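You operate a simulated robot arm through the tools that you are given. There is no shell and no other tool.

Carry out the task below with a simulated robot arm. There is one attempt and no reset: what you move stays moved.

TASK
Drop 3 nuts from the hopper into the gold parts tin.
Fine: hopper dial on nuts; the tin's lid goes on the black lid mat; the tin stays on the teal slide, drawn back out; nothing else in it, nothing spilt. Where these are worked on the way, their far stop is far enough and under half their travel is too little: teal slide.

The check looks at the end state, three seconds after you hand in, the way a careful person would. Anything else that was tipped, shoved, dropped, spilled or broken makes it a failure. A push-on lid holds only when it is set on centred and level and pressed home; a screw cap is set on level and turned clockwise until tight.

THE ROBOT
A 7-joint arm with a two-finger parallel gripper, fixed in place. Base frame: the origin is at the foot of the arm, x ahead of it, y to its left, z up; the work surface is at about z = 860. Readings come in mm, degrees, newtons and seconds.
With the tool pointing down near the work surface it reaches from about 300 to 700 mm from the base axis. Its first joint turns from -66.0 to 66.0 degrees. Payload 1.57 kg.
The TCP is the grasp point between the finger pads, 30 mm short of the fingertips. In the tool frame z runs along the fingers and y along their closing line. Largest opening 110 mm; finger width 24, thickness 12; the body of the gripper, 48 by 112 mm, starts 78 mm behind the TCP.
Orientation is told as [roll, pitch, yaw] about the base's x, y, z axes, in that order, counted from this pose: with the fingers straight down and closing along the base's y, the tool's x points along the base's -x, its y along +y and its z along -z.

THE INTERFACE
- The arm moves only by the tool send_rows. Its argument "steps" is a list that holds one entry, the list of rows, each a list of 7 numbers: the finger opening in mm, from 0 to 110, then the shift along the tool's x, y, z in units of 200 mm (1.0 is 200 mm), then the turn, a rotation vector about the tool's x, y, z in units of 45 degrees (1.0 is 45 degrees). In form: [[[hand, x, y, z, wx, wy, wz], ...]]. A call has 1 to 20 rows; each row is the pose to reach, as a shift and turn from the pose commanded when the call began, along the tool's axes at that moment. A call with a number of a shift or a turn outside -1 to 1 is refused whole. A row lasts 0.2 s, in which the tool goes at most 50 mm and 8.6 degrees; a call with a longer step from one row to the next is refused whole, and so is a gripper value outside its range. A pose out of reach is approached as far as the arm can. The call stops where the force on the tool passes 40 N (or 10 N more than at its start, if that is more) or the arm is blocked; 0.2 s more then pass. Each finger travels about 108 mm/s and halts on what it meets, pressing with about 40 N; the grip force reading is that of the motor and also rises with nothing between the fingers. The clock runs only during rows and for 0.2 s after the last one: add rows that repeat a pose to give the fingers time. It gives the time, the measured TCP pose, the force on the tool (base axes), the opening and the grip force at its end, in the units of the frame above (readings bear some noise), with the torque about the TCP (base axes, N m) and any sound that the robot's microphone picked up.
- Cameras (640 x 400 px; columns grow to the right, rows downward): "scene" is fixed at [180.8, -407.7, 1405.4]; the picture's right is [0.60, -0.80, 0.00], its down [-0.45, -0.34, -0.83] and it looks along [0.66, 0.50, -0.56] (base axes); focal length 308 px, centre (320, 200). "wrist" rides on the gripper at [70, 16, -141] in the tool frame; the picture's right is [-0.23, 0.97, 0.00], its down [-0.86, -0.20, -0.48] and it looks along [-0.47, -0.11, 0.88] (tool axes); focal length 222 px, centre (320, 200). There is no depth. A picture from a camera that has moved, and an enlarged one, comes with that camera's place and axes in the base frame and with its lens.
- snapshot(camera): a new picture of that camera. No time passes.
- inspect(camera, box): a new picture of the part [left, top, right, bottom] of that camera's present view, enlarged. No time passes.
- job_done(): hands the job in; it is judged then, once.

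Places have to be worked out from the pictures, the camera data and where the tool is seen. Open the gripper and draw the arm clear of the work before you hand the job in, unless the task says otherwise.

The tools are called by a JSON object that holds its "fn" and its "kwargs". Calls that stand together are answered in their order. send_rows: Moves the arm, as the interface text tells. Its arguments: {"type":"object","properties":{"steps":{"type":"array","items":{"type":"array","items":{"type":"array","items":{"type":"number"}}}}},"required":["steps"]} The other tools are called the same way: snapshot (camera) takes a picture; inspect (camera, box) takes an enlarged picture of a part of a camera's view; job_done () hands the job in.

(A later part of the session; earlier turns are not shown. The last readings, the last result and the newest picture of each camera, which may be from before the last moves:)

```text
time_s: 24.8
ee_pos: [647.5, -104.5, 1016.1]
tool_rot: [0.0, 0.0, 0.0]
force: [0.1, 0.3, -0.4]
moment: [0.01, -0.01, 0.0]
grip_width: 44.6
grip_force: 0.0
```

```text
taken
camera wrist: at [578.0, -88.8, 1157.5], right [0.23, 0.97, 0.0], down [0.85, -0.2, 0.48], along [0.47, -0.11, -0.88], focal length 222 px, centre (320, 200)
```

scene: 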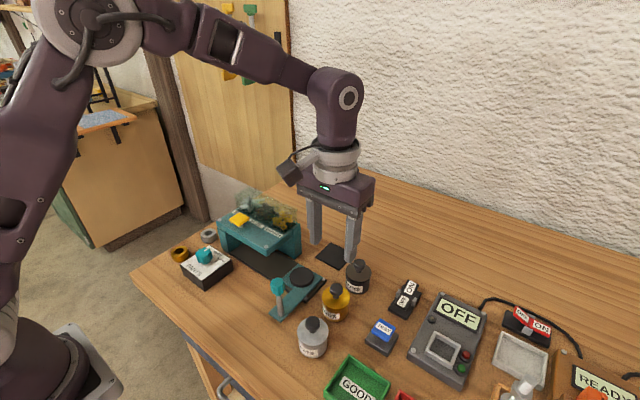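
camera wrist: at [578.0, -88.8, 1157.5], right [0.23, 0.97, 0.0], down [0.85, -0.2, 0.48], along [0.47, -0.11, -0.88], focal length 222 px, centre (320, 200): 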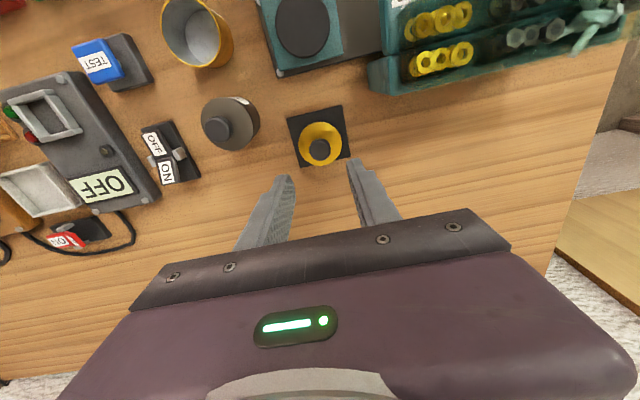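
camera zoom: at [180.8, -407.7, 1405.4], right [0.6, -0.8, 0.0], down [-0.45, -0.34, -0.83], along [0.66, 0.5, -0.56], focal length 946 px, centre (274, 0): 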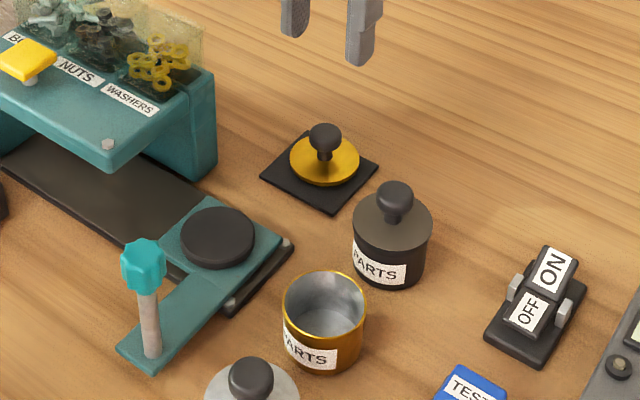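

The lid sits flat and centred on the mat. For the tin I'll turn the wrist to yaw +90 (camera and body away from the hopper), moving back over the tin at (516, -198).

{"fn": "send_rows", "kwargs": {"steps": [[[60, 0.1, -0.05, -0.06, 0, 0, -0.167], [62, 0.2, -0.12, -0.12, 0, 0, -0.334], [62, 0.32, -0.2, -0.12, 0, 0, -0.5], [62, 0.44, -0.29, -0.12, 0, 0, -0.667], [62, 0.55, -0.38, -0.12, 0, 0, -0.834], [62, 0.655, -0.46, -0.12, 0, 0, -1.0], [62, 0.655, -0.46, -0.12, 0, 0, -1.0]]]}}

{"fn": "send_rows", "kwargs": {"steps": [[[62, 0, 0, 0, 0, 0, -0.167], [62, 0, 0, 0, 0, 0, -0.334], [62, 0, 0, 0, 0, 0, -0.5], [62, 0, 0, 0, 0, 0, -0.667], [62, 0, 0, 0, 0, 0, -0.834], [62, 0, 0, 0, 0, 0, -1.0], [62, 0, 0, 0, 0, 0, -1.0]]]}}

{"fn": "snapshot", "kwargs": {"camera": "wrist"}}

{"fn": "inspect", "kwargs": {"camera": "scene", "box": [240, 170, 420, 350]}}

```text
time_s: 26.4
ee_pos: [516.7, -196.5, 1039.2]
tool_rot: [0.0, 0.0, 45.2]
force: [-0.2, 0.3, -0.3]
moment: [-0.03, 0.02, 0.02]
grip_width: 62.2
grip_force: 0.0
```

```text
time_s: 28.0
ee_pos: [515.6, -198.5, 1039.7]
tool_rot: [0.0, -0.1, 90.2]
force: [0.7, 1.0, 0.1]
moment: [0.01, 0.02, -0.02]
grip_width: 61.9
grip_force: 0.2
```

```text
taken
camera wrist: at [499.6, -267.0, 1180.8], right [-0.97, 0.23, 0.0], down [0.2, 0.86, 0.48], along [0.11, 0.47, -0.88], focal length 222 px, centre (320, 200)
```

wrist: 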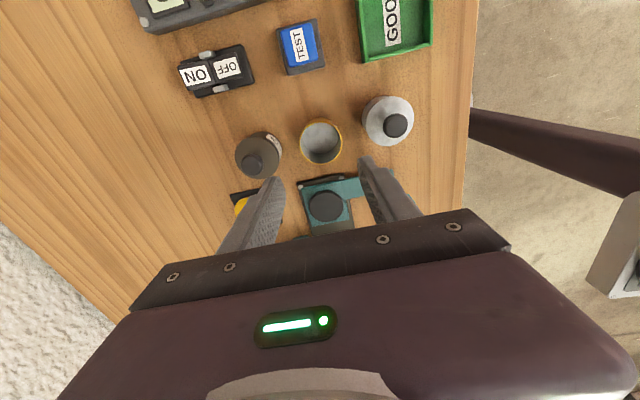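

```text
2.22 times, centred on (330, 260) of scene
camera zoom: at [180.8, -407.7, 1405.4], right [0.6, -0.8, 0.0], down [-0.45, -0.34, -0.83], along [0.66, 0.5, -0.56], focal length 684 px, centre (298, 67)
```

zoom: 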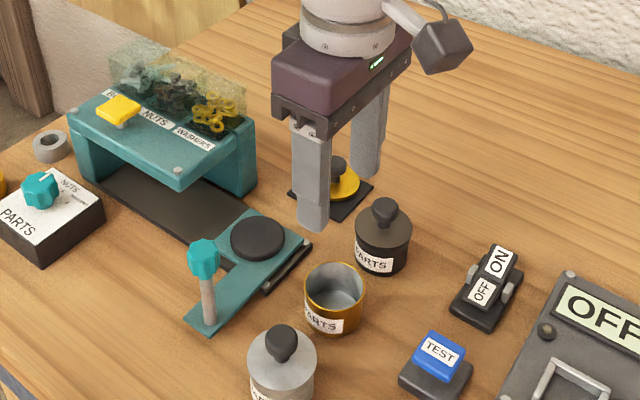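

Yaw 90 is fine. Zooming on the tin and seat for exact positions.

{"fn": "inspect", "kwargs": {"camera": "wrist", "box": [220, 80, 440, 240]}}

{"fn": "inspect", "kwargs": {"camera": "wrist", "box": [280, 100, 370, 180]}}

```text
2.50 times, centred on (330, 160) of wrist
camera zoom: at [499.6, -267.0, 1180.8], right [-0.97, 0.23, 0.0], down [0.2, 0.86, 0.48], along [0.11, 0.47, -0.88], focal length 555 px, centre (295, 300)
```

zoom: 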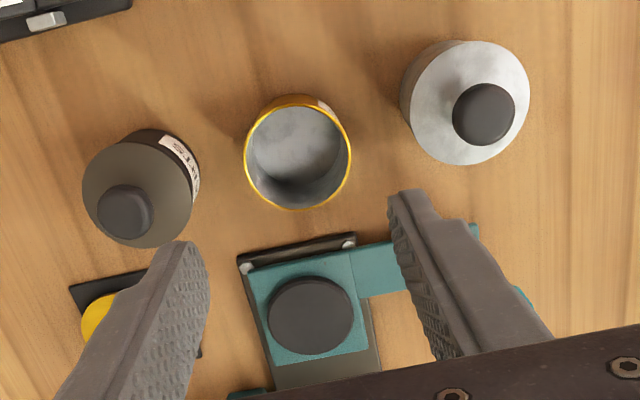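

```text
5.00 times, centred on (325, 140) of wrist
camera zoom: at [499.6, -267.0, 1180.8], right [-0.97, 0.23, 0.0], down [0.2, 0.86, 0.48], along [0.11, 0.47, -0.88], focal length 1111 px, centre (295, 500)
```

zoom: 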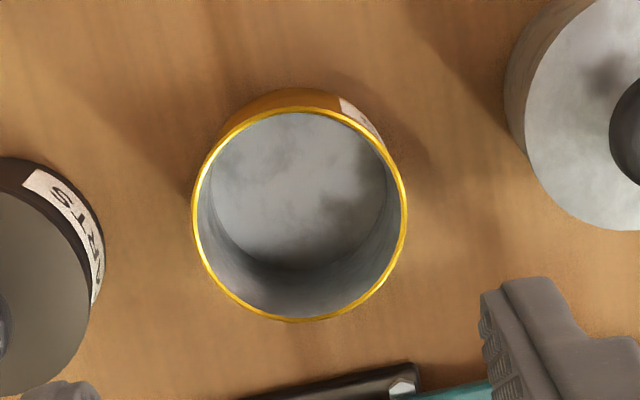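

Tin centred at about (515, -198), rim diameter about 53 mm, empty. Seat disc at about (531, -95). Descending around the tin with 66 mm opening.

{"fn": "send_rows", "kwargs": {"steps": [[[66, 0, 0, 0.15, 0, 0, 0], [66, 0, 0, 0.3, 0, 0, 0], [66, 0, 0, 0.42, 0, 0, 0], [66, 0, 0, 0.5, 0, 0, 0], [66, 0, 0, 0.5, 0, 0, 0]]]}}

{"fn": "inspect", "kwargs": {"camera": "wrist", "box": [220, 80, 440, 240]}}

{"fn": "inspect", "kwargs": {"camera": "scene", "box": [280, 230, 400, 350]}}

```text
time_s: 29.2
ee_pos: [518.0, -197.3, 937.9]
tool_rot: [-0.1, 0.0, 90.0]
force: [-0.9, 0.8, 0.0]
moment: [0.0, -0.05, -0.01]
grip_width: 65.6
grip_force: 0.0
```

```text
2.50 times, centred on (330, 160) of wrist
camera zoom: at [500.2, -267.0, 1079.8], right [-0.97, 0.23, 0.0], down [0.2, 0.86, 0.48], along [0.11, 0.47, -0.88], focal length 555 px, centre (295, 300)
```

zoom: 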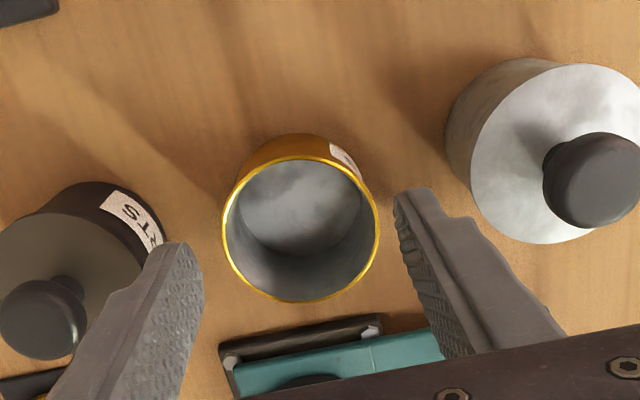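

```text
3.33 times, centred on (340, 290) of scene
camera zoom: at [180.8, -407.7, 1405.4], right [0.6, -0.8, 0.0], down [-0.45, -0.34, -0.83], along [0.66, 0.5, -0.56], focal length 1025 px, centre (253, -100)
```

zoom: 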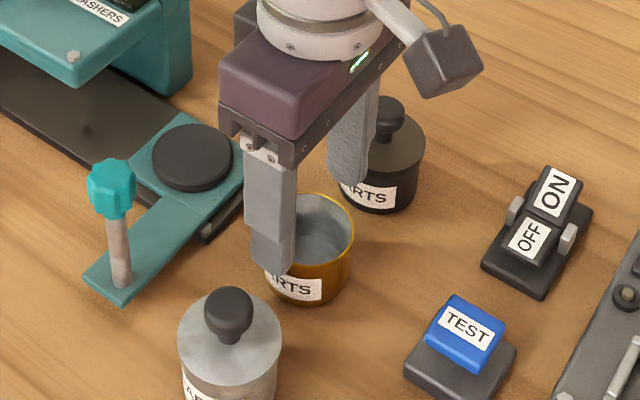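

Tin is slightly toward -x from the fingers' centre; adjusting 1 mm and descending to TCP z about 898.

{"fn": "send_rows", "kwargs": {"steps": [[[66, 0, 0.006, 0.08, 0, 0, 0], [66, 0, 0.006, 0.16, 0, 0, 0], [66, 0, 0.006, 0.21, 0, 0, 0], [66, 0, 0.006, 0.21, 0, 0, 0]]]}}

{"fn": "inspect", "kwargs": {"camera": "wrist", "box": [220, 80, 440, 240]}}

{"fn": "inspect", "kwargs": {"camera": "scene", "box": [280, 230, 400, 350]}}

```text
time_s: 30.2
ee_pos: [513.5, -197.8, 896.8]
tool_rot: [0.1, 0.1, 90.0]
force: [0.6, 1.7, -0.2]
moment: [0.02, 0.03, 0.01]
grip_width: 65.9
grip_force: 0.0
```

```text
2.50 times, centred on (330, 160) of wrist
camera zoom: at [497.6, -267.4, 1038.2], right [-0.97, 0.23, 0.0], down [0.2, 0.86, 0.48], along [0.11, 0.47, -0.88], focal length 555 px, centre (295, 300)
```

zoom: 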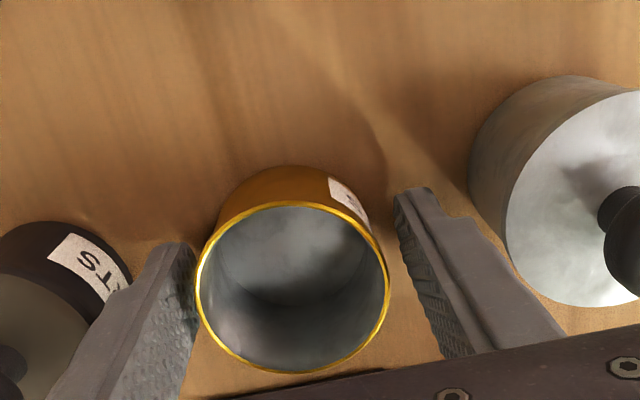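

```text
3.33 times, centred on (340, 290) of scene
camera zoom: at [180.8, -407.7, 1405.4], right [0.6, -0.8, 0.0], down [-0.45, -0.34, -0.83], along [0.66, 0.5, -0.56], focal length 1025 px, centre (253, -100)
```

zoom: 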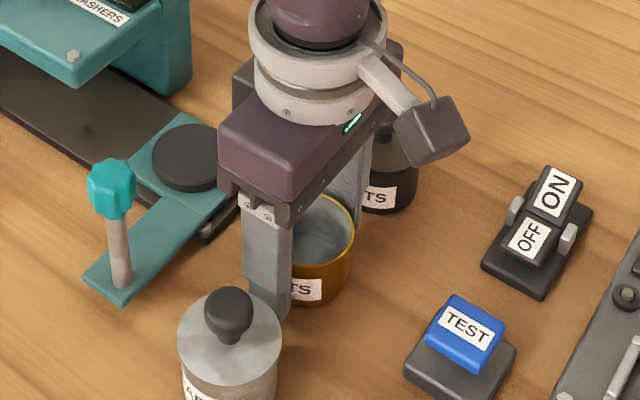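

Good straddle. Closing on the tin body.

{"fn": "send_rows", "kwargs": {"steps": [[[60, 0, -0.004, 0, 0, 0, 0], [55, 0, -0.004, 0, 0, 0, 0], [50, 0, -0.004, 0, 0, 0, 0], [48, 0, -0.004, 0, 0, 0, 0], [48, 0, -0.004, 0, 0, 0, 0]]]}}

{"fn": "inspect", "kwargs": {"camera": "wrist", "box": [220, 80, 440, 240]}}

```text
time_s: 31.4
ee_pos: [515.1, -198.5, 896.5]
tool_rot: [0.0, 0.0, 90.0]
force: [0.7, -1.4, 0.0]
moment: [-0.01, -0.06, 0.02]
grip_width: 52.6
grip_force: 40.3
```

```text
2.50 times, centred on (330, 160) of wrist
camera zoom: at [498.8, -267.3, 1038.7], right [-0.97, 0.23, 0.0], down [0.2, 0.86, 0.48], along [0.11, 0.47, -0.88], focal length 555 px, centre (295, 300)
```

zoom: 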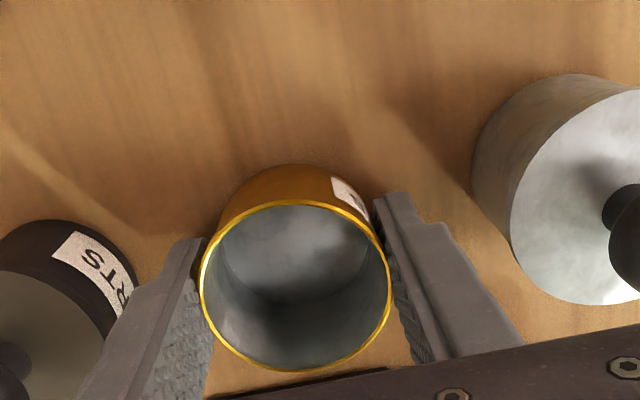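

Held at 52.6 mm. Lifting the tin straight up.

{"fn": "send_rows", "kwargs": {"steps": [[[48, 0, 0, -0.05, 0, 0, 0], [48, 0, 0, -0.15, 0, 0, 0], [48, 0, 0, -0.3, 0, 0, 0], [48, 0, 0, -0.4, 0, 0, 0], [48, 0, 0, -0.4, 0, 0, 0]]]}}

{"fn": "snapshot", "kwargs": {"camera": "wrist"}}

{"fn": "inspect", "kwargs": {"camera": "scene", "box": [240, 190, 400, 350]}}

```text
time_s: 32.6
ee_pos: [516.9, -198.3, 977.2]
tool_rot: [0.0, 0.0, 90.0]
force: [0.4, 0.2, -0.5]
moment: [0.01, -0.01, 0.0]
grip_width: 52.5
grip_force: 39.6
```

```text
taken
camera wrist: at [500.1, -268.1, 1119.1], right [-0.97, 0.23, 0.0], down [0.2, 0.86, 0.48], along [0.11, 0.47, -0.88], focal length 222 px, centre (320, 200)
```

wrist: 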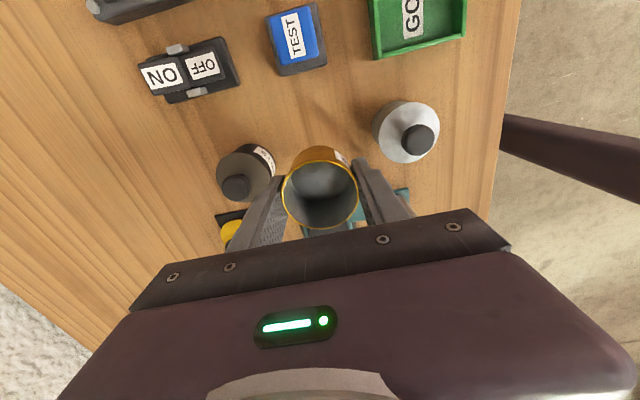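

```text
2.50 times, centred on (320, 270) of scene
camera zoom: at [180.8, -407.7, 1405.4], right [0.6, -0.8, 0.0], down [-0.45, -0.34, -0.83], along [0.66, 0.5, -0.56], focal length 769 px, centre (320, 25)
```

zoom: 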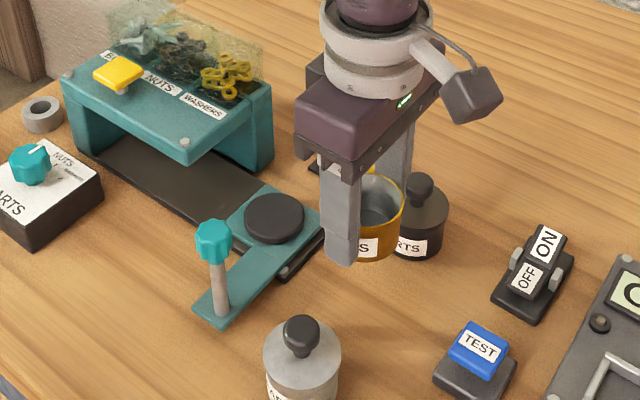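

Tin held level. Moving over the seat at about (530, -94.5).

{"fn": "send_rows", "kwargs": {"steps": [[[48, -0.15, -0.02, 0, 0, 0, 0], [48, -0.3, -0.04, 0, 0, 0, 0], [48, -0.42, -0.06, 0, 0, 0, 0], [48, -0.5155, -0.073, 0, 0, 0, 0], [48, -0.5155, -0.073, 0.1, 0, 0, 0], [48, -0.5155, -0.073, 0.2, 0, 0, 0], [48, -0.5155, -0.073, 0.2, 0, 0, 0]]]}}

{"fn": "snapshot", "kwargs": {"camera": "wrist"}}

{"fn": "inspect", "kwargs": {"camera": "scene", "box": [230, 220, 350, 330]}}

```text
time_s: 34.2
ee_pos: [529.3, -93.6, 938.8]
tool_rot: [0.0, -0.1, 90.0]
force: [-0.4, 0.0, 0.1]
moment: [0.0, 0.0, 0.02]
grip_width: 52.6
grip_force: 40.4
```

```text
taken
camera wrist: at [512.0, -163.9, 1079.8], right [-0.97, 0.23, 0.0], down [0.2, 0.85, 0.48], along [0.11, 0.47, -0.88], focal length 222 px, centre (320, 200)
```

wrist: 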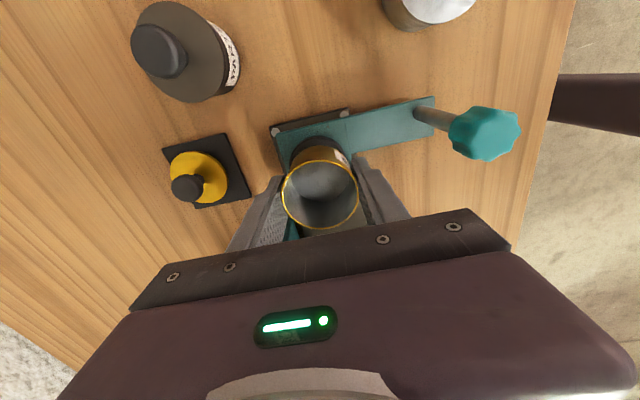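

```text
3.64 times, centred on (290, 275) of scene
camera zoom: at [180.8, -407.7, 1405.4], right [0.6, -0.8, 0.0], down [-0.45, -0.34, -0.83], along [0.66, 0.5, -0.56], focal length 1118 px, centre (429, -73)
```

zoom: 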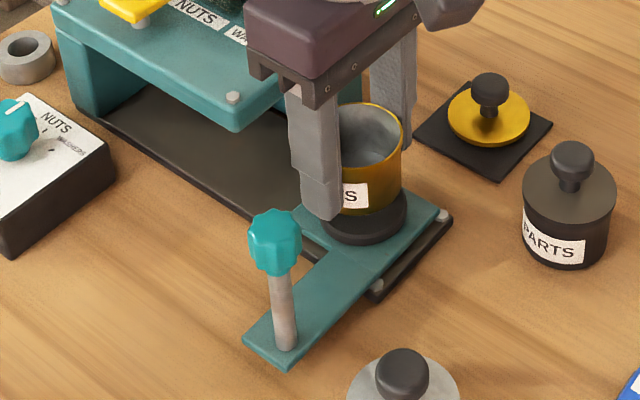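

The tin hovers over the seat disc. Zooming to check centring before lowering.

{"fn": "inspect", "kwargs": {"camera": "wrist", "box": [260, 100, 380, 200]}}

{"fn": "inspect", "kwargs": {"camera": "scene", "box": [280, 230, 350, 300]}}

```text
4.00 times, centred on (320, 150) of wrist
camera zoom: at [512.0, -163.9, 1079.8], right [-0.97, 0.23, 0.0], down [0.2, 0.85, 0.48], along [0.11, 0.47, -0.88], focal length 888 px, centre (320, 400)
```

zoom: 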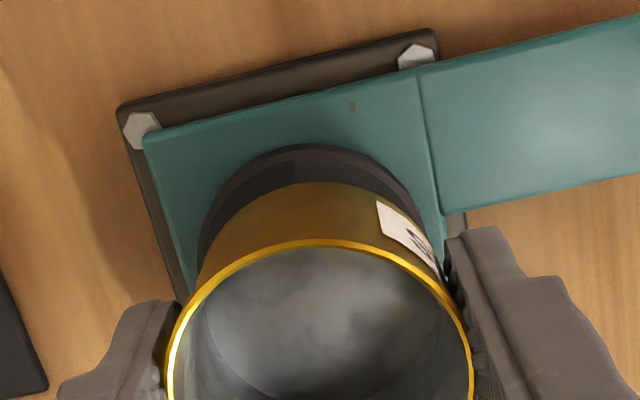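

```text
5.71 times, centred on (315, 265) of scene
camera zoom: at [180.8, -407.7, 1405.4], right [0.6, -0.8, 0.0], down [-0.45, -0.34, -0.83], along [0.66, 0.5, -0.56], focal length 1758 px, centre (349, -171)
```

zoom: 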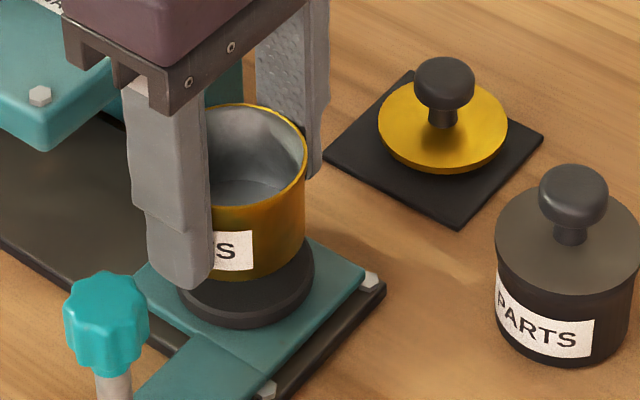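

The seat matches (≈531.5, -94.5, 880), and the tin sits about 2.5 mm toward +y in my grip. I'll correct by that and lower in small steps until contact.

{"fn": "send_rows", "kwargs": {"steps": [[[48, 0.0125, -0.0075, 0.0, 0, 0, 0], [48, 0.0125, -0.0075, 0.03, 0, 0, 0], [48, 0.0125, -0.0075, 0.06, 0, 0, 0], [48, 0.0125, -0.0075, 0.08, 0, 0, 0], [48, 0.0125, -0.0075, 0.09, 0, 0, 0]]]}}

{"fn": "inspect", "kwargs": {"camera": "wrist", "box": [260, 100, 380, 200]}}

{"fn": "inspect", "kwargs": {"camera": "scene", "box": [270, 230, 340, 300]}}

```text
time_s: 35.4
ee_pos: [532.0, -97.4, 919.9]
tool_rot: [-0.1, 0.1, 90.0]
force: [-3.6, -1.3, 24.2]
moment: [-0.02, 0.03, -0.13]
grip_width: 52.6
grip_force: 40.4
```

```text
4.00 times, centred on (320, 150) of wrist
camera zoom: at [514.5, -166.5, 1062.3], right [-0.97, 0.23, 0.0], down [0.2, 0.86, 0.48], along [0.11, 0.47, -0.88], focal length 888 px, centre (320, 400)
```

zoom: 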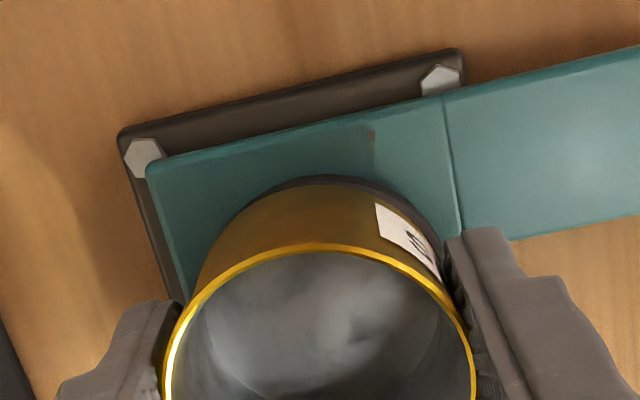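

```text
5.71 times, centred on (305, 265) of scene
camera zoom: at [180.3, -407.6, 1405.5], right [0.6, -0.8, 0.0], down [-0.45, -0.34, -0.83], along [0.66, 0.5, -0.56], focal length 1758 px, centre (406, -171)
```

zoom: 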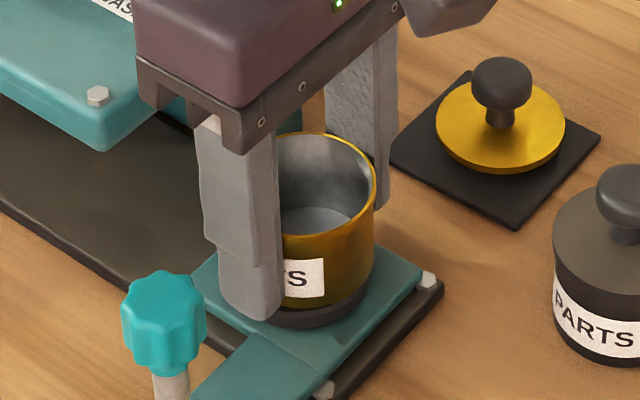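

Contact at 24 N and the tin is well centred on the disc. Releasing and rising straight up.

{"fn": "send_rows", "kwargs": {"steps": [[[52, 0, 0, -0.005, 0, 0, 0], [56, 0, 0, -0.005, 0, 0, 0], [62, 0, 0, -0.005, 0, 0, 0], [64, 0, 0, -0.005, 0, 0, 0], [64, 0, 0, -0.1, 0, 0, 0], [64, 0, 0, -0.3, 0, 0, 0], [64, 0, 0, -0.5, 0, 0, 0], [64, 0, 0, -0.7, 0, 0, 0], [64, 0, 0, -0.7, 0, 0, 0]]]}}

{"fn": "snapshot", "kwargs": {"camera": "wrist"}}

{"fn": "inspect", "kwargs": {"camera": "scene", "box": [220, 190, 380, 330]}}

```text
time_s: 37.4
ee_pos: [531.8, -98.3, 1058.1]
tool_rot: [0.0, 0.0, 89.9]
force: [0.0, 0.0, -0.4]
moment: [0.0, 0.02, -0.02]
grip_width: 64.1
grip_force: 0.1
```

```text
taken
camera wrist: at [514.1, -167.2, 1200.0], right [-0.97, 0.23, 0.0], down [0.2, 0.86, 0.48], along [0.11, 0.47, -0.88], focal length 222 px, centre (320, 200)
```

wrist: 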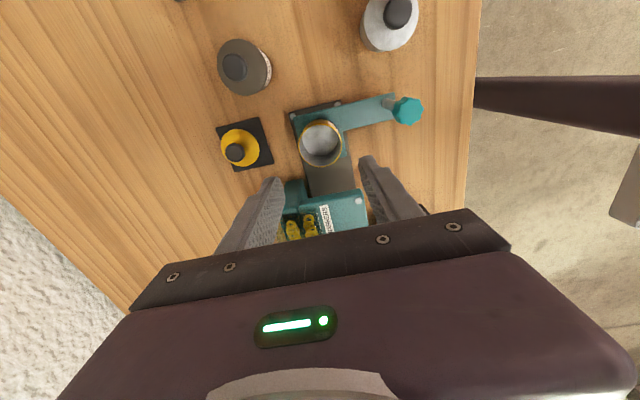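

```text
2.86 times, centred on (300, 260) of scene
camera zoom: at [180.8, -407.7, 1405.4], right [0.6, -0.8, 0.0], down [-0.45, -0.34, -0.83], along [0.66, 0.5, -0.56], focal length 879 px, centre (377, 29)
```

zoom: 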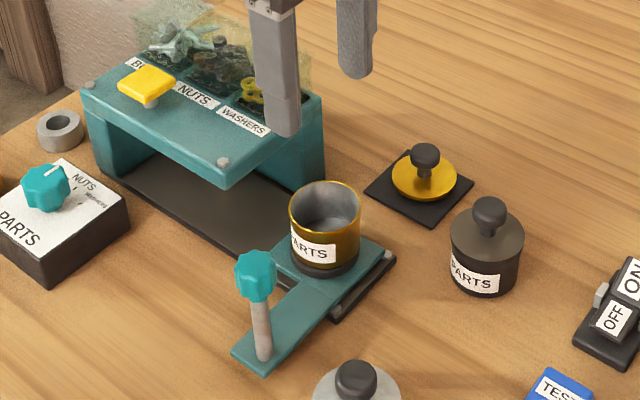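

The tin stands well on the seat. Now I go to the slide's handle knob near (434, -118), turning the wrist back to yaw 0 on the way.

{"fn": "send_rows", "kwargs": {"steps": [[[64, 0.02, 0.08, 0, 0, 0, 0.167], [64, 0.04, 0.16, 0, 0, 0, 0.334], [64, 0.06, 0.24, 0, 0, 0, 0.5], [64, 0.08, 0.32, 0, 0, 0, 0.667], [64, 0.1, 0.4, 0, 0, 0, 0.834], [64, 0.105, 0.4875, 0, 0, 0, 1.0], [64, 0.105, 0.4875, 0, 0, 0, 1.0]]]}}

{"fn": "send_rows", "kwargs": {"steps": [[[64, 0, 0, 0, 0, 0, 0.167], [64, 0, 0, 0, 0, 0, 0.334], [64, 0, 0, 0, 0, 0, 0.5], [64, 0, 0, 0, 0, 0, 0.667], [64, 0, 0, 0, 0, 0, 0.834], [64, 0, 0, 0, 0, 0, 1.0], [64, 0, 0, 0, 0, 0, 1.0]]]}}

{"fn": "snapshot", "kwargs": {"camera": "wrist"}}

{"fn": "inspect", "kwargs": {"camera": "wrist", "box": [240, 60, 400, 200]}}

{"fn": "inspect", "kwargs": {"camera": "scene", "box": [220, 190, 380, 330]}}

```text
time_s: 39.0
ee_pos: [433.6, -118.6, 1058.6]
tool_rot: [-0.1, 0.0, 44.9]
force: [-0.4, -0.4, 0.5]
moment: [0.0, -0.01, 0.0]
grip_width: 64.0
grip_force: 0.0
```

```text
time_s: 40.6
ee_pos: [434.7, -118.0, 1058.5]
tool_rot: [0.1, 0.0, -0.2]
force: [-0.5, -0.2, 0.2]
moment: [0.02, 0.01, -0.02]
grip_width: 63.8
grip_force: 0.1
```

```text
taken
camera wrist: at [364.6, -101.3, 1201.0], right [0.23, 0.97, 0.0], down [0.85, -0.2, 0.48], along [0.47, -0.11, -0.88], focal length 222 px, centre (320, 200)
```

wrist: 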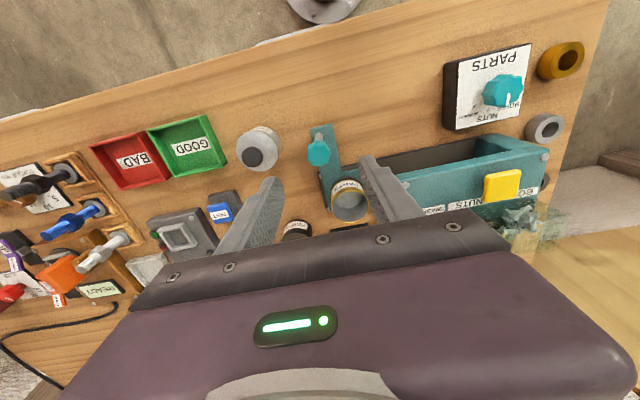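

```text
2.86 times, centred on (320, 130) of wrist
camera zoom: at [364.6, -101.3, 1201.0], right [0.23, 0.97, 0.0], down [0.85, -0.2, 0.48], along [0.47, -0.11, -0.88], focal length 635 px, centre (320, 400)
```

zoom: 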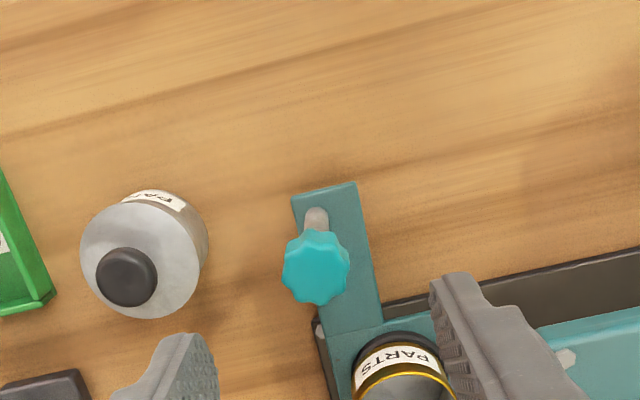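

```text
2.86 times, centred on (300, 260) of scene
camera zoom: at [180.8, -407.7, 1405.4], right [0.6, -0.8, 0.0], down [-0.45, -0.34, -0.83], along [0.66, 0.5, -0.56], focal length 879 px, centre (377, 29)
```

zoom: 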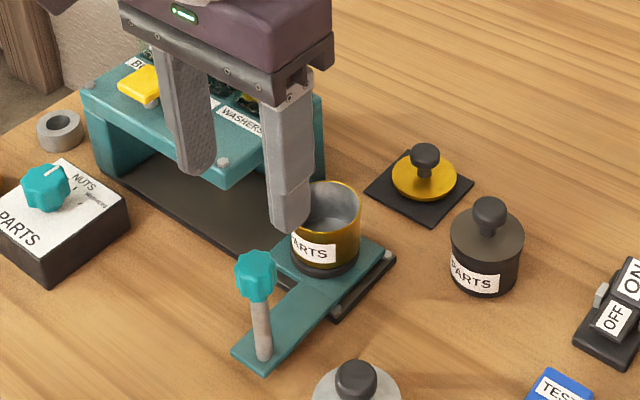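

The handle knob is at about (434.5, -120, 957), 26 mm wide. Descending around it and closing.

{"fn": "send_rows", "kwargs": {"steps": [[[60, 0, -0.01, 0.15, 0, 0, 0], [60, 0, -0.01, 0.3, 0, 0, 0], [60, 0, -0.01, 0.42, 0, 0, 0], [60, 0, -0.01, 0.48, 0, 0, 0], [60, 0, -0.01, 0.48, 0, 0, 0], [40, 0, -0.01, 0.48, 0, 0, 0], [25, 0, -0.01, 0.48, 0, 0, 0], [20, 0, -0.01, 0.48, 0, 0, 0], [20, 0, -0.01, 0.48, 0, 0, 0]]]}}

{"fn": "inspect", "kwargs": {"camera": "wrist", "box": [220, 80, 440, 240]}}

{"fn": "inspect", "kwargs": {"camera": "scene", "box": [220, 190, 380, 330]}}

```text
time_s: 42.6
ee_pos: [434.0, -120.2, 961.6]
tool_rot: [0.0, -0.1, 0.0]
force: [0.1, 1.4, -4.4]
moment: [-0.03, -0.22, 0.0]
grip_width: 24.3
grip_force: 36.1
```

```text
2.50 times, centred on (330, 160) of wrist
camera zoom: at [363.9, -103.6, 1104.3], right [0.23, 0.97, 0.0], down [0.86, -0.2, 0.48], along [0.47, -0.11, -0.88], focal length 555 px, centre (295, 300)
```

zoom: 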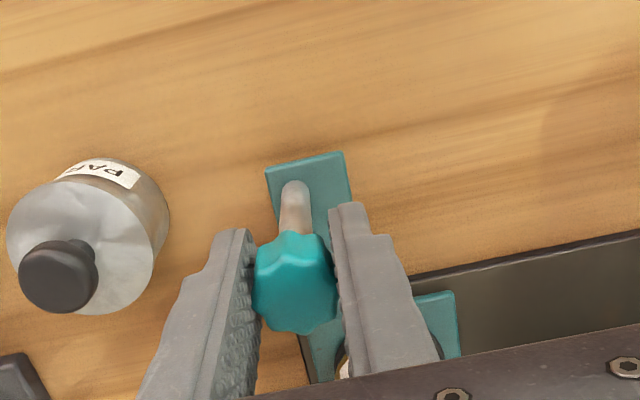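

```text
2.86 times, centred on (300, 260) of scene
camera zoom: at [180.9, -407.7, 1405.4], right [0.6, -0.8, 0.0], down [-0.45, -0.34, -0.83], along [0.66, 0.5, -0.56], focal length 879 px, centre (377, 29)
```

zoom: 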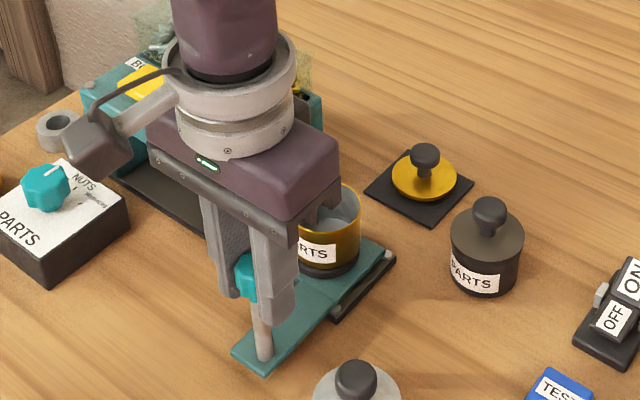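

The knob is gripped. Pushing the slide along +y slowly, first 60 mm, watching side forces.

{"fn": "send_rows", "kwargs": {"steps": [[[20, 0, 0.02, 0, 0, 0, 0], [20, 0, 0.05, 0, 0, 0, 0], [20, 0, 0.09, 0, 0, 0, 0], [20, 0, 0.13, 0, 0, 0, 0], [20, 0, 0.17, 0, 0, 0, 0], [20, 0, 0.21, 0, 0, 0, 0], [20, 0, 0.25, 0, 0, 0, 0], [20, 0, 0.28, 0, 0, 0, 0], [20, 0, 0.3, 0, 0, 0, 0]]]}}

{"fn": "inspect", "kwargs": {"camera": "scene", "box": [200, 190, 380, 330]}}

```text
time_s: 44.6
ee_pos: [433.9, -59.6, 963.3]
tool_rot: [-0.1, 0.1, 0.0]
force: [-3.8, -0.2, -25.4]
moment: [-0.02, -0.06, 0.0]
grip_width: 24.2
grip_force: 35.9
```

```text
2.86 times, centred on (290, 260) of scene
camera zoom: at [181.0, -407.7, 1405.4], right [0.6, -0.8, 0.0], down [-0.45, -0.34, -0.83], along [0.66, 0.5, -0.56], focal length 879 px, centre (406, 29)
```

zoom: 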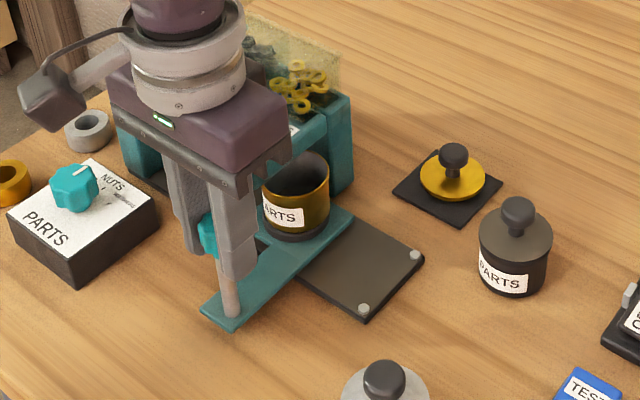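

The slide moves; there's a 25 N downward pull on the tool, so I'll lower the command by about 1.5 mm and continue pushing.

{"fn": "send_rows", "kwargs": {"steps": [[[20, 0, 0, 0.004, 0, 0, 0], [20, 0, 0.02, 0.007, 0, 0, 0]]]}}

```text
time_s: 45.2
ee_pos: [434.3, -57.1, 962.5]
tool_rot: [0.0, -0.1, 0.0]
force: [-8.8, 0.2, 22.6]
moment: [0.0, 0.46, 0.0]
grip_width: 24.4
grip_force: 36.3
```

That overshot to +22 N; backing up about 0.6 mm and continuing.

{"fn": "send_rows", "kwargs": {"steps": [[[20, 0, 0.01, -0.003, 0, 0, 0], [20, 0, 0.04, -0.003, 0, 0, 0], [20, 0, 0.08, -0.003, 0, 0, 0], [20, 0, 0.12, -0.003, 0, 0, 0], [20, 0, 0.16, -0.003, 0, 0, 0], [20, 0, 0.18, -0.003, 0, 0, 0]]]}}

{"fn": "inspect", "kwargs": {"camera": "scene", "box": [180, 190, 360, 330]}}

```text
time_s: 46.6
ee_pos: [435.6, -19.6, 963.0]
tool_rot: [0.0, 0.0, 0.0]
force: [-2.5, 0.2, 9.2]
moment: [0.02, -0.26, 0.04]
grip_width: 24.2
grip_force: 35.8
```

```text
2.86 times, centred on (270, 260) of scene
camera zoom: at [180.6, -407.7, 1405.5], right [0.6, -0.8, 0.0], down [-0.45, -0.34, -0.83], along [0.66, 0.5, -0.56], focal length 879 px, centre (463, 29)
```

zoom: 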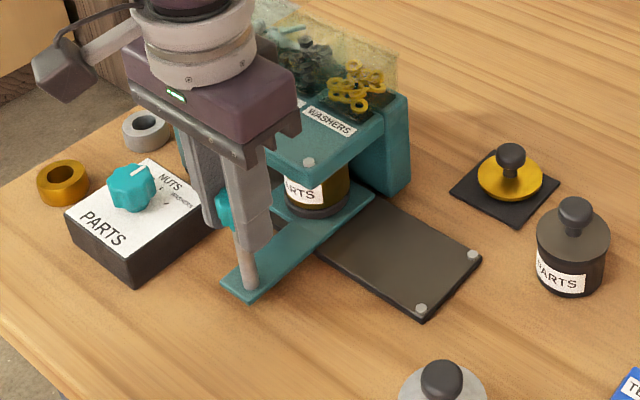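

Moving fine, the tin is passing under the hopper. Continuing slowly toward the far stop.

{"fn": "send_rows", "kwargs": {"steps": [[[20, 0, 0.02, 0, 0, 0, 0], [20, 0, 0.05, 0, 0, 0, 0], [20, 0, 0.08, 0, 0, 0, 0], [20, 0, 0.11, 0, 0, 0, 0], [20, 0, 0.14, 0, 0, 0, 0], [20, 0, 0.17, 0, 0, 0, 0], [20, 0, 0.19, 0, 0, 0, 0]]]}}

{"fn": "inspect", "kwargs": {"camera": "scene", "box": [160, 190, 340, 330]}}

{"fn": "snapshot", "kwargs": {"camera": "wrist"}}

```text
time_s: 47.6
ee_pos: [433.4, -5.4, 961.6]
tool_rot: [-0.6, 0.1, -0.6]
force: [1.9, -9.3, -0.2]
moment: [-0.17, 0.02, -0.02]
grip_width: 24.6
grip_force: 36.2
stopped in row 5: the force on the tool passed its limit at 48 N (the readings are from after the stop); the commanded pose is now the measured one
```

```text
2.86 times, centred on (250, 260) of scene
camera zoom: at [180.9, -407.9, 1405.3], right [0.6, -0.8, 0.0], down [-0.45, -0.34, -0.83], along [0.66, 0.5, -0.56], focal length 879 px, centre (520, 29)
```

zoom: 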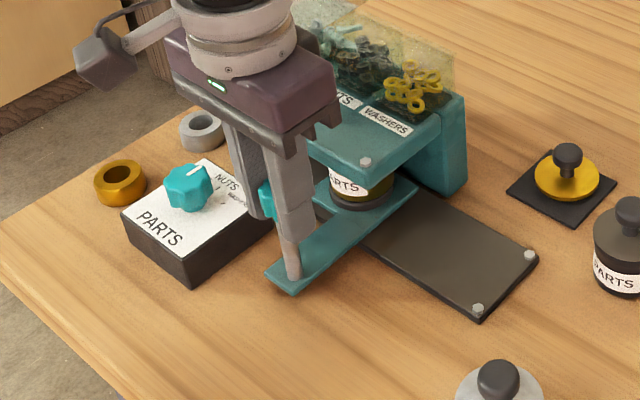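

```text
taken
camera wrist: at [364.5, 13.4, 1104.1], right [0.24, 0.97, -0.01], down [0.85, -0.2, 0.48], along [0.46, -0.12, -0.88], focal length 222 px, centre (320, 200)
```

wrist: 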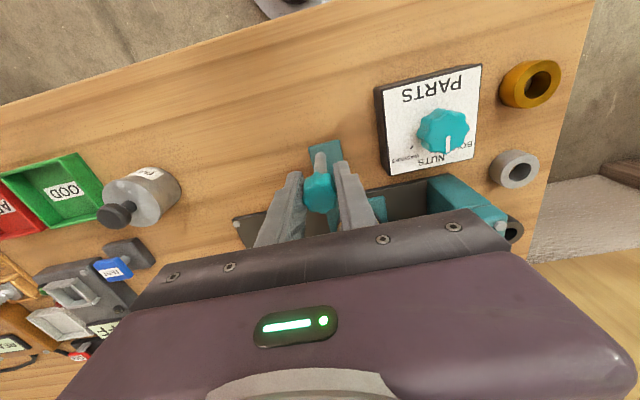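

The slide halted at handle y≈-5 (about 115 mm of travel). I'll nudge a bit more to see if it's the real stop.

{"fn": "send_rows", "kwargs": {"steps": [[[20, 0, 0.01, 0, 0, 0, 0], [20, 0, 0.02, 0, 0, 0, 0], [20, 0, 0.03, 0, 0, 0, 0]]]}}

{"fn": "inspect", "kwargs": {"camera": "scene", "box": [220, 210, 300, 280]}}

{"fn": "inspect", "kwargs": {"camera": "wrist", "box": [220, 120, 440, 240]}}

```text
time_s: 48.2
ee_pos: [432.9, -5.2, 962.1]
tool_rot: [-0.8, 0.1, -0.8]
force: [3.3, -8.9, -1.5]
moment: [-0.07, 0.05, 0.03]
grip_width: 24.4
grip_force: 36.1
stopped in row 2: the force on the tool passed its limit at 44 N (the readings are from after the stop); the commanded pose is now the measured one
```

```text
5.71 times, centred on (260, 245) of scene
camera zoom: at [180.9, -407.9, 1405.3], right [0.6, -0.8, 0.0], down [-0.45, -0.34, -0.83], along [0.66, 0.5, -0.56], focal length 1758 px, centre (663, -57)
```

zoom: 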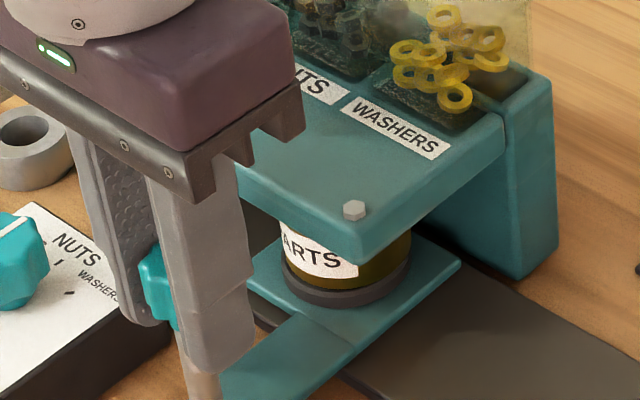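

```text
2.91 times, centred on (330, 180) of wrist
camera zoom: at [364.6, 14.3, 1104.1], right [0.24, 0.97, -0.01], down [0.85, -0.2, 0.48], along [0.46, -0.13, -0.88], focal length 646 px, centre (291, 258)
```

zoom: 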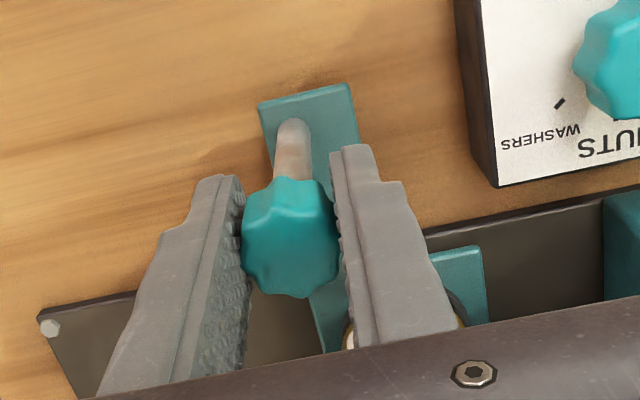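

It's firmly stopped at the same place twice with the tin still centred on its disc, so this looks like the slide's far stop. I'll release the handle, rise, and verify the tin's place under the hopper.

{"fn": "send_rows", "kwargs": {"steps": [[[30, 0, 0, 0, 0, 0, 0], [45, 0, 0, 0, 0, 0, 0], [50, 0, 0, 0, 0, 0, 0], [50, 0, 0, -0.1, 0, 0, 0], [50, 0, 0, -0.3, 0, 0, 0], [50, 0, 0, -0.5, 0, 0, 0], [50, 0, 0, -0.5, 0, 0, 0]]]}}

{"fn": "snapshot", "kwargs": {"camera": "wrist"}}

{"fn": "inspect", "kwargs": {"camera": "scene", "box": [170, 180, 330, 300]}}

```text
time_s: 49.8
ee_pos: [433.5, -3.9, 1063.9]
tool_rot: [-0.7, 0.1, -0.8]
force: [0.7, -0.3, 0.2]
moment: [-0.01, 0.02, 0.04]
grip_width: 50.1
grip_force: 0.1
```

```text
taken
camera wrist: at [363.5, 15.0, 1205.7], right [0.24, 0.97, -0.01], down [0.85, -0.2, 0.48], along [0.46, -0.12, -0.88], focal length 222 px, centre (320, 200)
```

wrist: 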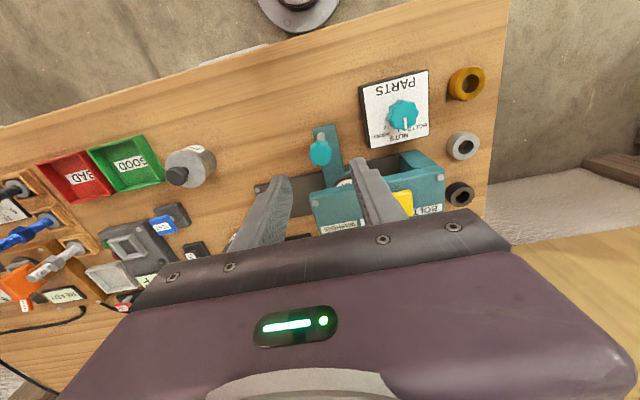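

```text
3.33 times, centred on (250, 240) of scene
camera zoom: at [180.8, -407.7, 1405.4], right [0.6, -0.8, 0.0], down [-0.45, -0.34, -0.83], along [0.66, 0.5, -0.56], focal length 1025 px, centre (553, 67)
```

zoom: 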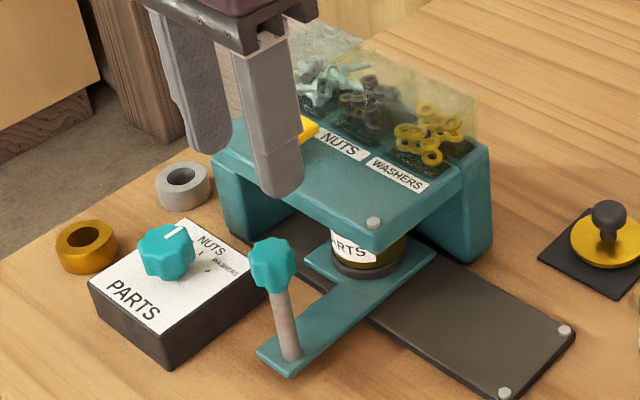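

Zooming into the wrist view around the tin under the plate.

{"fn": "inspect", "kwargs": {"camera": "wrist", "box": [240, 110, 450, 240]}}

{"fn": "inspect", "kwargs": {"camera": "scene", "box": [220, 210, 290, 270]}}

```text
3.05 times, centred on (345, 175) of wrist
camera zoom: at [363.5, 15.0, 1205.7], right [0.24, 0.97, -0.01], down [0.85, -0.2, 0.48], along [0.46, -0.12, -0.88], focal length 677 px, centre (244, 276)
```

zoom: 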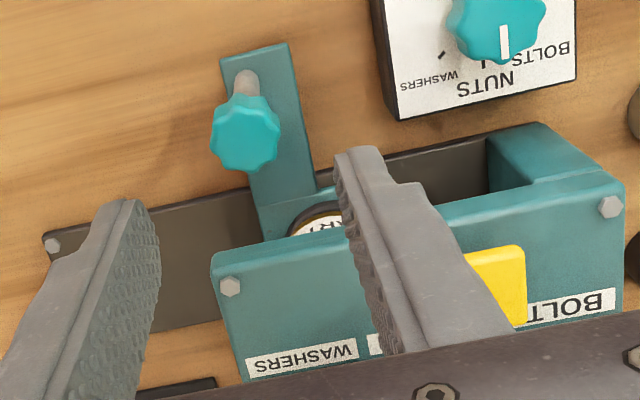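

```text
6.67 times, centred on (255, 240) of scene
camera zoom: at [180.8, -407.7, 1405.4], right [0.6, -0.8, 0.0], down [-0.45, -0.34, -0.83], along [0.66, 0.5, -0.56], focal length 2050 px, centre (753, -67)
```

zoom: 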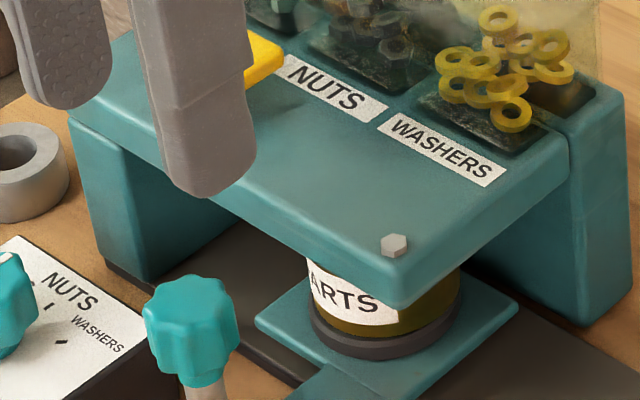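

The tin sits at the slide's far stop, still centred on its disc, so I take it as under the outlet. Next, the yellow plunger, which I place near (512, 68, ~980): I close the fingers, level the tool and hover over it.

{"fn": "send_rows", "kwargs": {"steps": [[[30, -0.1, 0.09, -0.05, -0.018, 0, -0.018], [10, -0.2, 0.18, -0.05, -0.018, 0, -0.018], [2, -0.3, 0.27, -0.05, -0.018, 0, -0.018], [2, -0.395, 0.366, -0.05, -0.018, 0, -0.018], [2, -0.395, 0.366, -0.05, -0.018, 0, -0.018]]]}}

{"fn": "inspect", "kwargs": {"camera": "wrist", "box": [240, 80, 420, 220]}}

{"fn": "inspect", "kwargs": {"camera": "scene", "box": [200, 170, 310, 270]}}

```text
time_s: 51.0
ee_pos: [511.9, 71.6, 1071.7]
tool_rot: [0.2, 0.1, 0.2]
force: [-0.3, 0.3, 0.2]
moment: [0.0, 0.0, 0.03]
grip_width: 0.0
grip_force: 21.7
```

```text
2.86 times, centred on (330, 150) of wrist
camera zoom: at [442.9, 85.7, 1213.6], right [0.22, 0.97, 0.0], down [0.86, -0.2, 0.48], along [0.47, -0.1, -0.88], focal length 635 px, centre (291, 343)
```

zoom: 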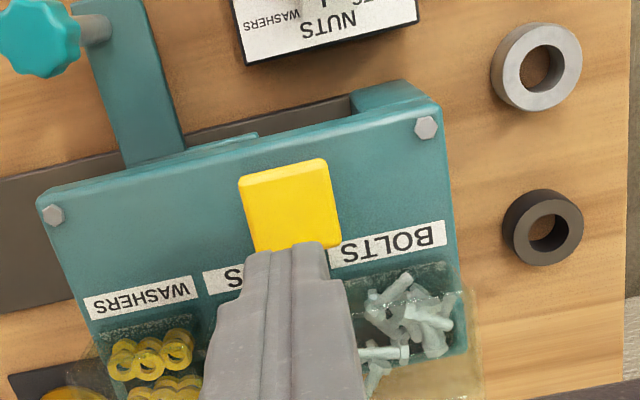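

```text
4.00 times, centred on (255, 220) of scene
camera zoom: at [180.8, -407.7, 1405.4], right [0.6, -0.8, 0.0], down [-0.45, -0.34, -0.83], along [0.66, 0.5, -0.56], focal length 1230 px, centre (580, 120)
```

zoom: 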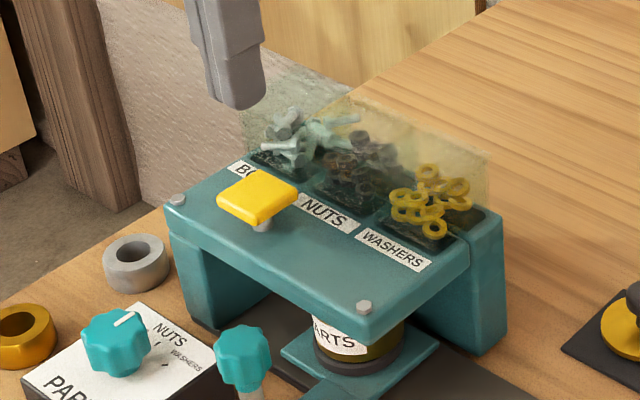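

The plunger is confirmed at about (509, 70). Before pressing, I want to be certain the tin is under the outlet, so I'll look beneath the hopper from the -y side: first moving back there with yaw 90.

{"fn": "send_rows", "kwargs": {"steps": [[[10, 0, -0.1, -0.1, 0, 0, -0.1], [40, 0.0, -0.3, -0.14, 0, 0, -0.26], [70, 0.02, -0.5, -0.14, 0, 0, -0.43], [100, 0.04, -0.7, -0.14, 0, 0, -0.6], [110, 0.04, -0.9, -0.14, 0, 0, -0.78], [110, 0.04, -1.0, -0.14, 0, 0, -0.94], [110, 0.04, -1.0, -0.14, 0, 0, -1.0]]]}}

{"fn": "send_rows", "kwargs": {"steps": [[[110, 0, 0, 0, 0, 0, -0.17], [110, 0, 0, 0, 0, 0, -0.34], [110, 0, 0, 0, 0, 0, -0.51], [110, 0, 0, 0, 0, 0, -0.68], [110, 0, 0, 0, 0, 0, -0.85], [110, 0, 0, 0, 0, 0, -1.0], [110, 0, 0, 0, 0, 0, -1.0]]]}}

{"fn": "send_rows", "kwargs": {"steps": [[[110, 0, 0, 0, 0, -0.17, 0], [110, 0, 0, 0, 0, -0.34, 0], [110, 0, 0, 0, 0, -0.51, 0], [110, 0, 0, 0, 0, -0.68, 0], [110, 0, 0, 0, 0, -0.85, 0], [110, 0, 0, 0, 0, -1.0, 0], [110, 0, 0, 0, 0, -1.0, 0]]]}}

{"fn": "snapshot", "kwargs": {"camera": "wrist"}}

{"fn": "snapshot", "kwargs": {"camera": "scene"}}

```text
time_s: 52.6
ee_pos: [505.3, -130.7, 1098.0]
tool_rot: [0.2, -0.1, 45.3]
force: [0.6, -0.1, 0.6]
moment: [0.0, 0.0, 0.0]
grip_width: 110.0
grip_force: 0.0
```

```text
time_s: 54.2
ee_pos: [506.7, -129.3, 1099.3]
tool_rot: [0.2, -0.2, 90.3]
force: [-0.3, 0.5, -0.7]
moment: [0.01, -0.01, 0.0]
grip_width: 109.7
grip_force: 0.0
```

```text
time_s: 55.8
ee_pos: [505.6, -130.7, 1098.0]
tool_rot: [0.1, -45.3, 90.0]
force: [-1.1, 0.4, -0.6]
moment: [0.03, -0.03, 0.0]
grip_width: 110.1
grip_force: 0.0
```

```text
taken
camera wrist: at [490.6, -279.4, 1149.4], right [-0.97, 0.16, 0.16], down [0.2, 0.26, 0.94], along [0.11, 0.95, -0.29], focal length 222 px, centre (320, 200)
```

wrist: 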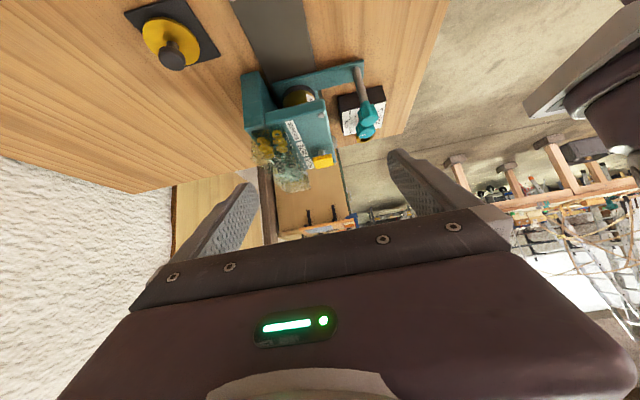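

```text
taken
```

scene: 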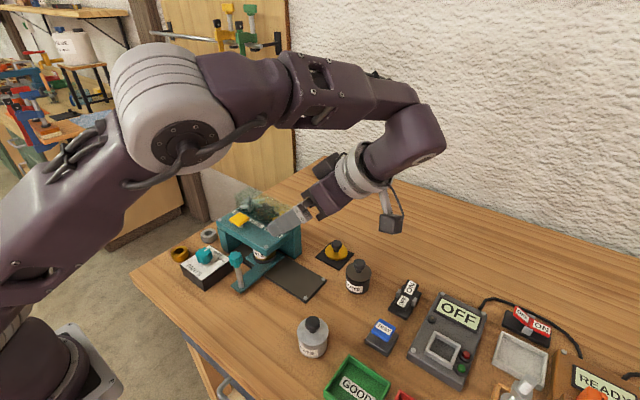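

This viewing pose works. I'll tilt 15° more and go lower to see under the hopper plate.

{"fn": "send_rows", "kwargs": {"steps": [[[110, 0.1, 0, 0.08, 0, -0.1, 0], [110, 0.22, 0, 0.15, 0, -0.2, 0], [110, 0.35, 0, 0.23, 0, -0.33, 0], [110, 0.46, 0, 0.32, 0, -0.33, 0], [110, 0.46, 0, 0.32, 0, -0.33, 0]]]}}

{"fn": "snapshot", "kwargs": {"camera": "wrist"}}

{"fn": "inspect", "kwargs": {"camera": "wrist", "box": [220, 60, 400, 200]}}

```text
time_s: 57.0
ee_pos: [507.7, -150.1, 988.3]
tool_rot: [0.1, -59.9, 90.1]
force: [0.2, 0.1, 0.0]
moment: [0.01, -0.02, -0.02]
grip_width: 110.1
grip_force: 0.0
```

```text
taken
camera wrist: at [491.1, -307.4, 999.4], right [-0.97, 0.11, 0.2], down [0.2, 0.01, 0.98], along [0.11, 0.99, -0.04], focal length 222 px, centre (320, 200)
```

wrist: 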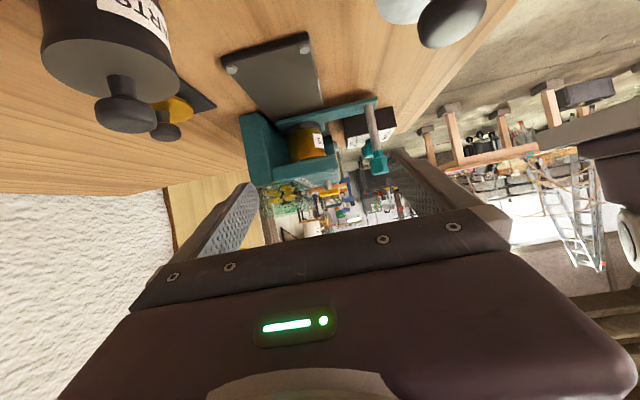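

```text
2.86 times, centred on (310, 130) of wrist
camera zoom: at [491.1, -307.4, 999.4], right [-0.97, 0.11, 0.2], down [0.2, 0.01, 0.98], along [0.11, 0.99, -0.04], focal length 635 px, centre (349, 400)
```

zoom: 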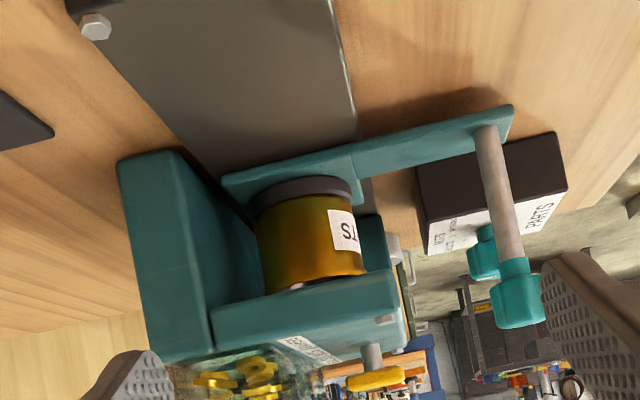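

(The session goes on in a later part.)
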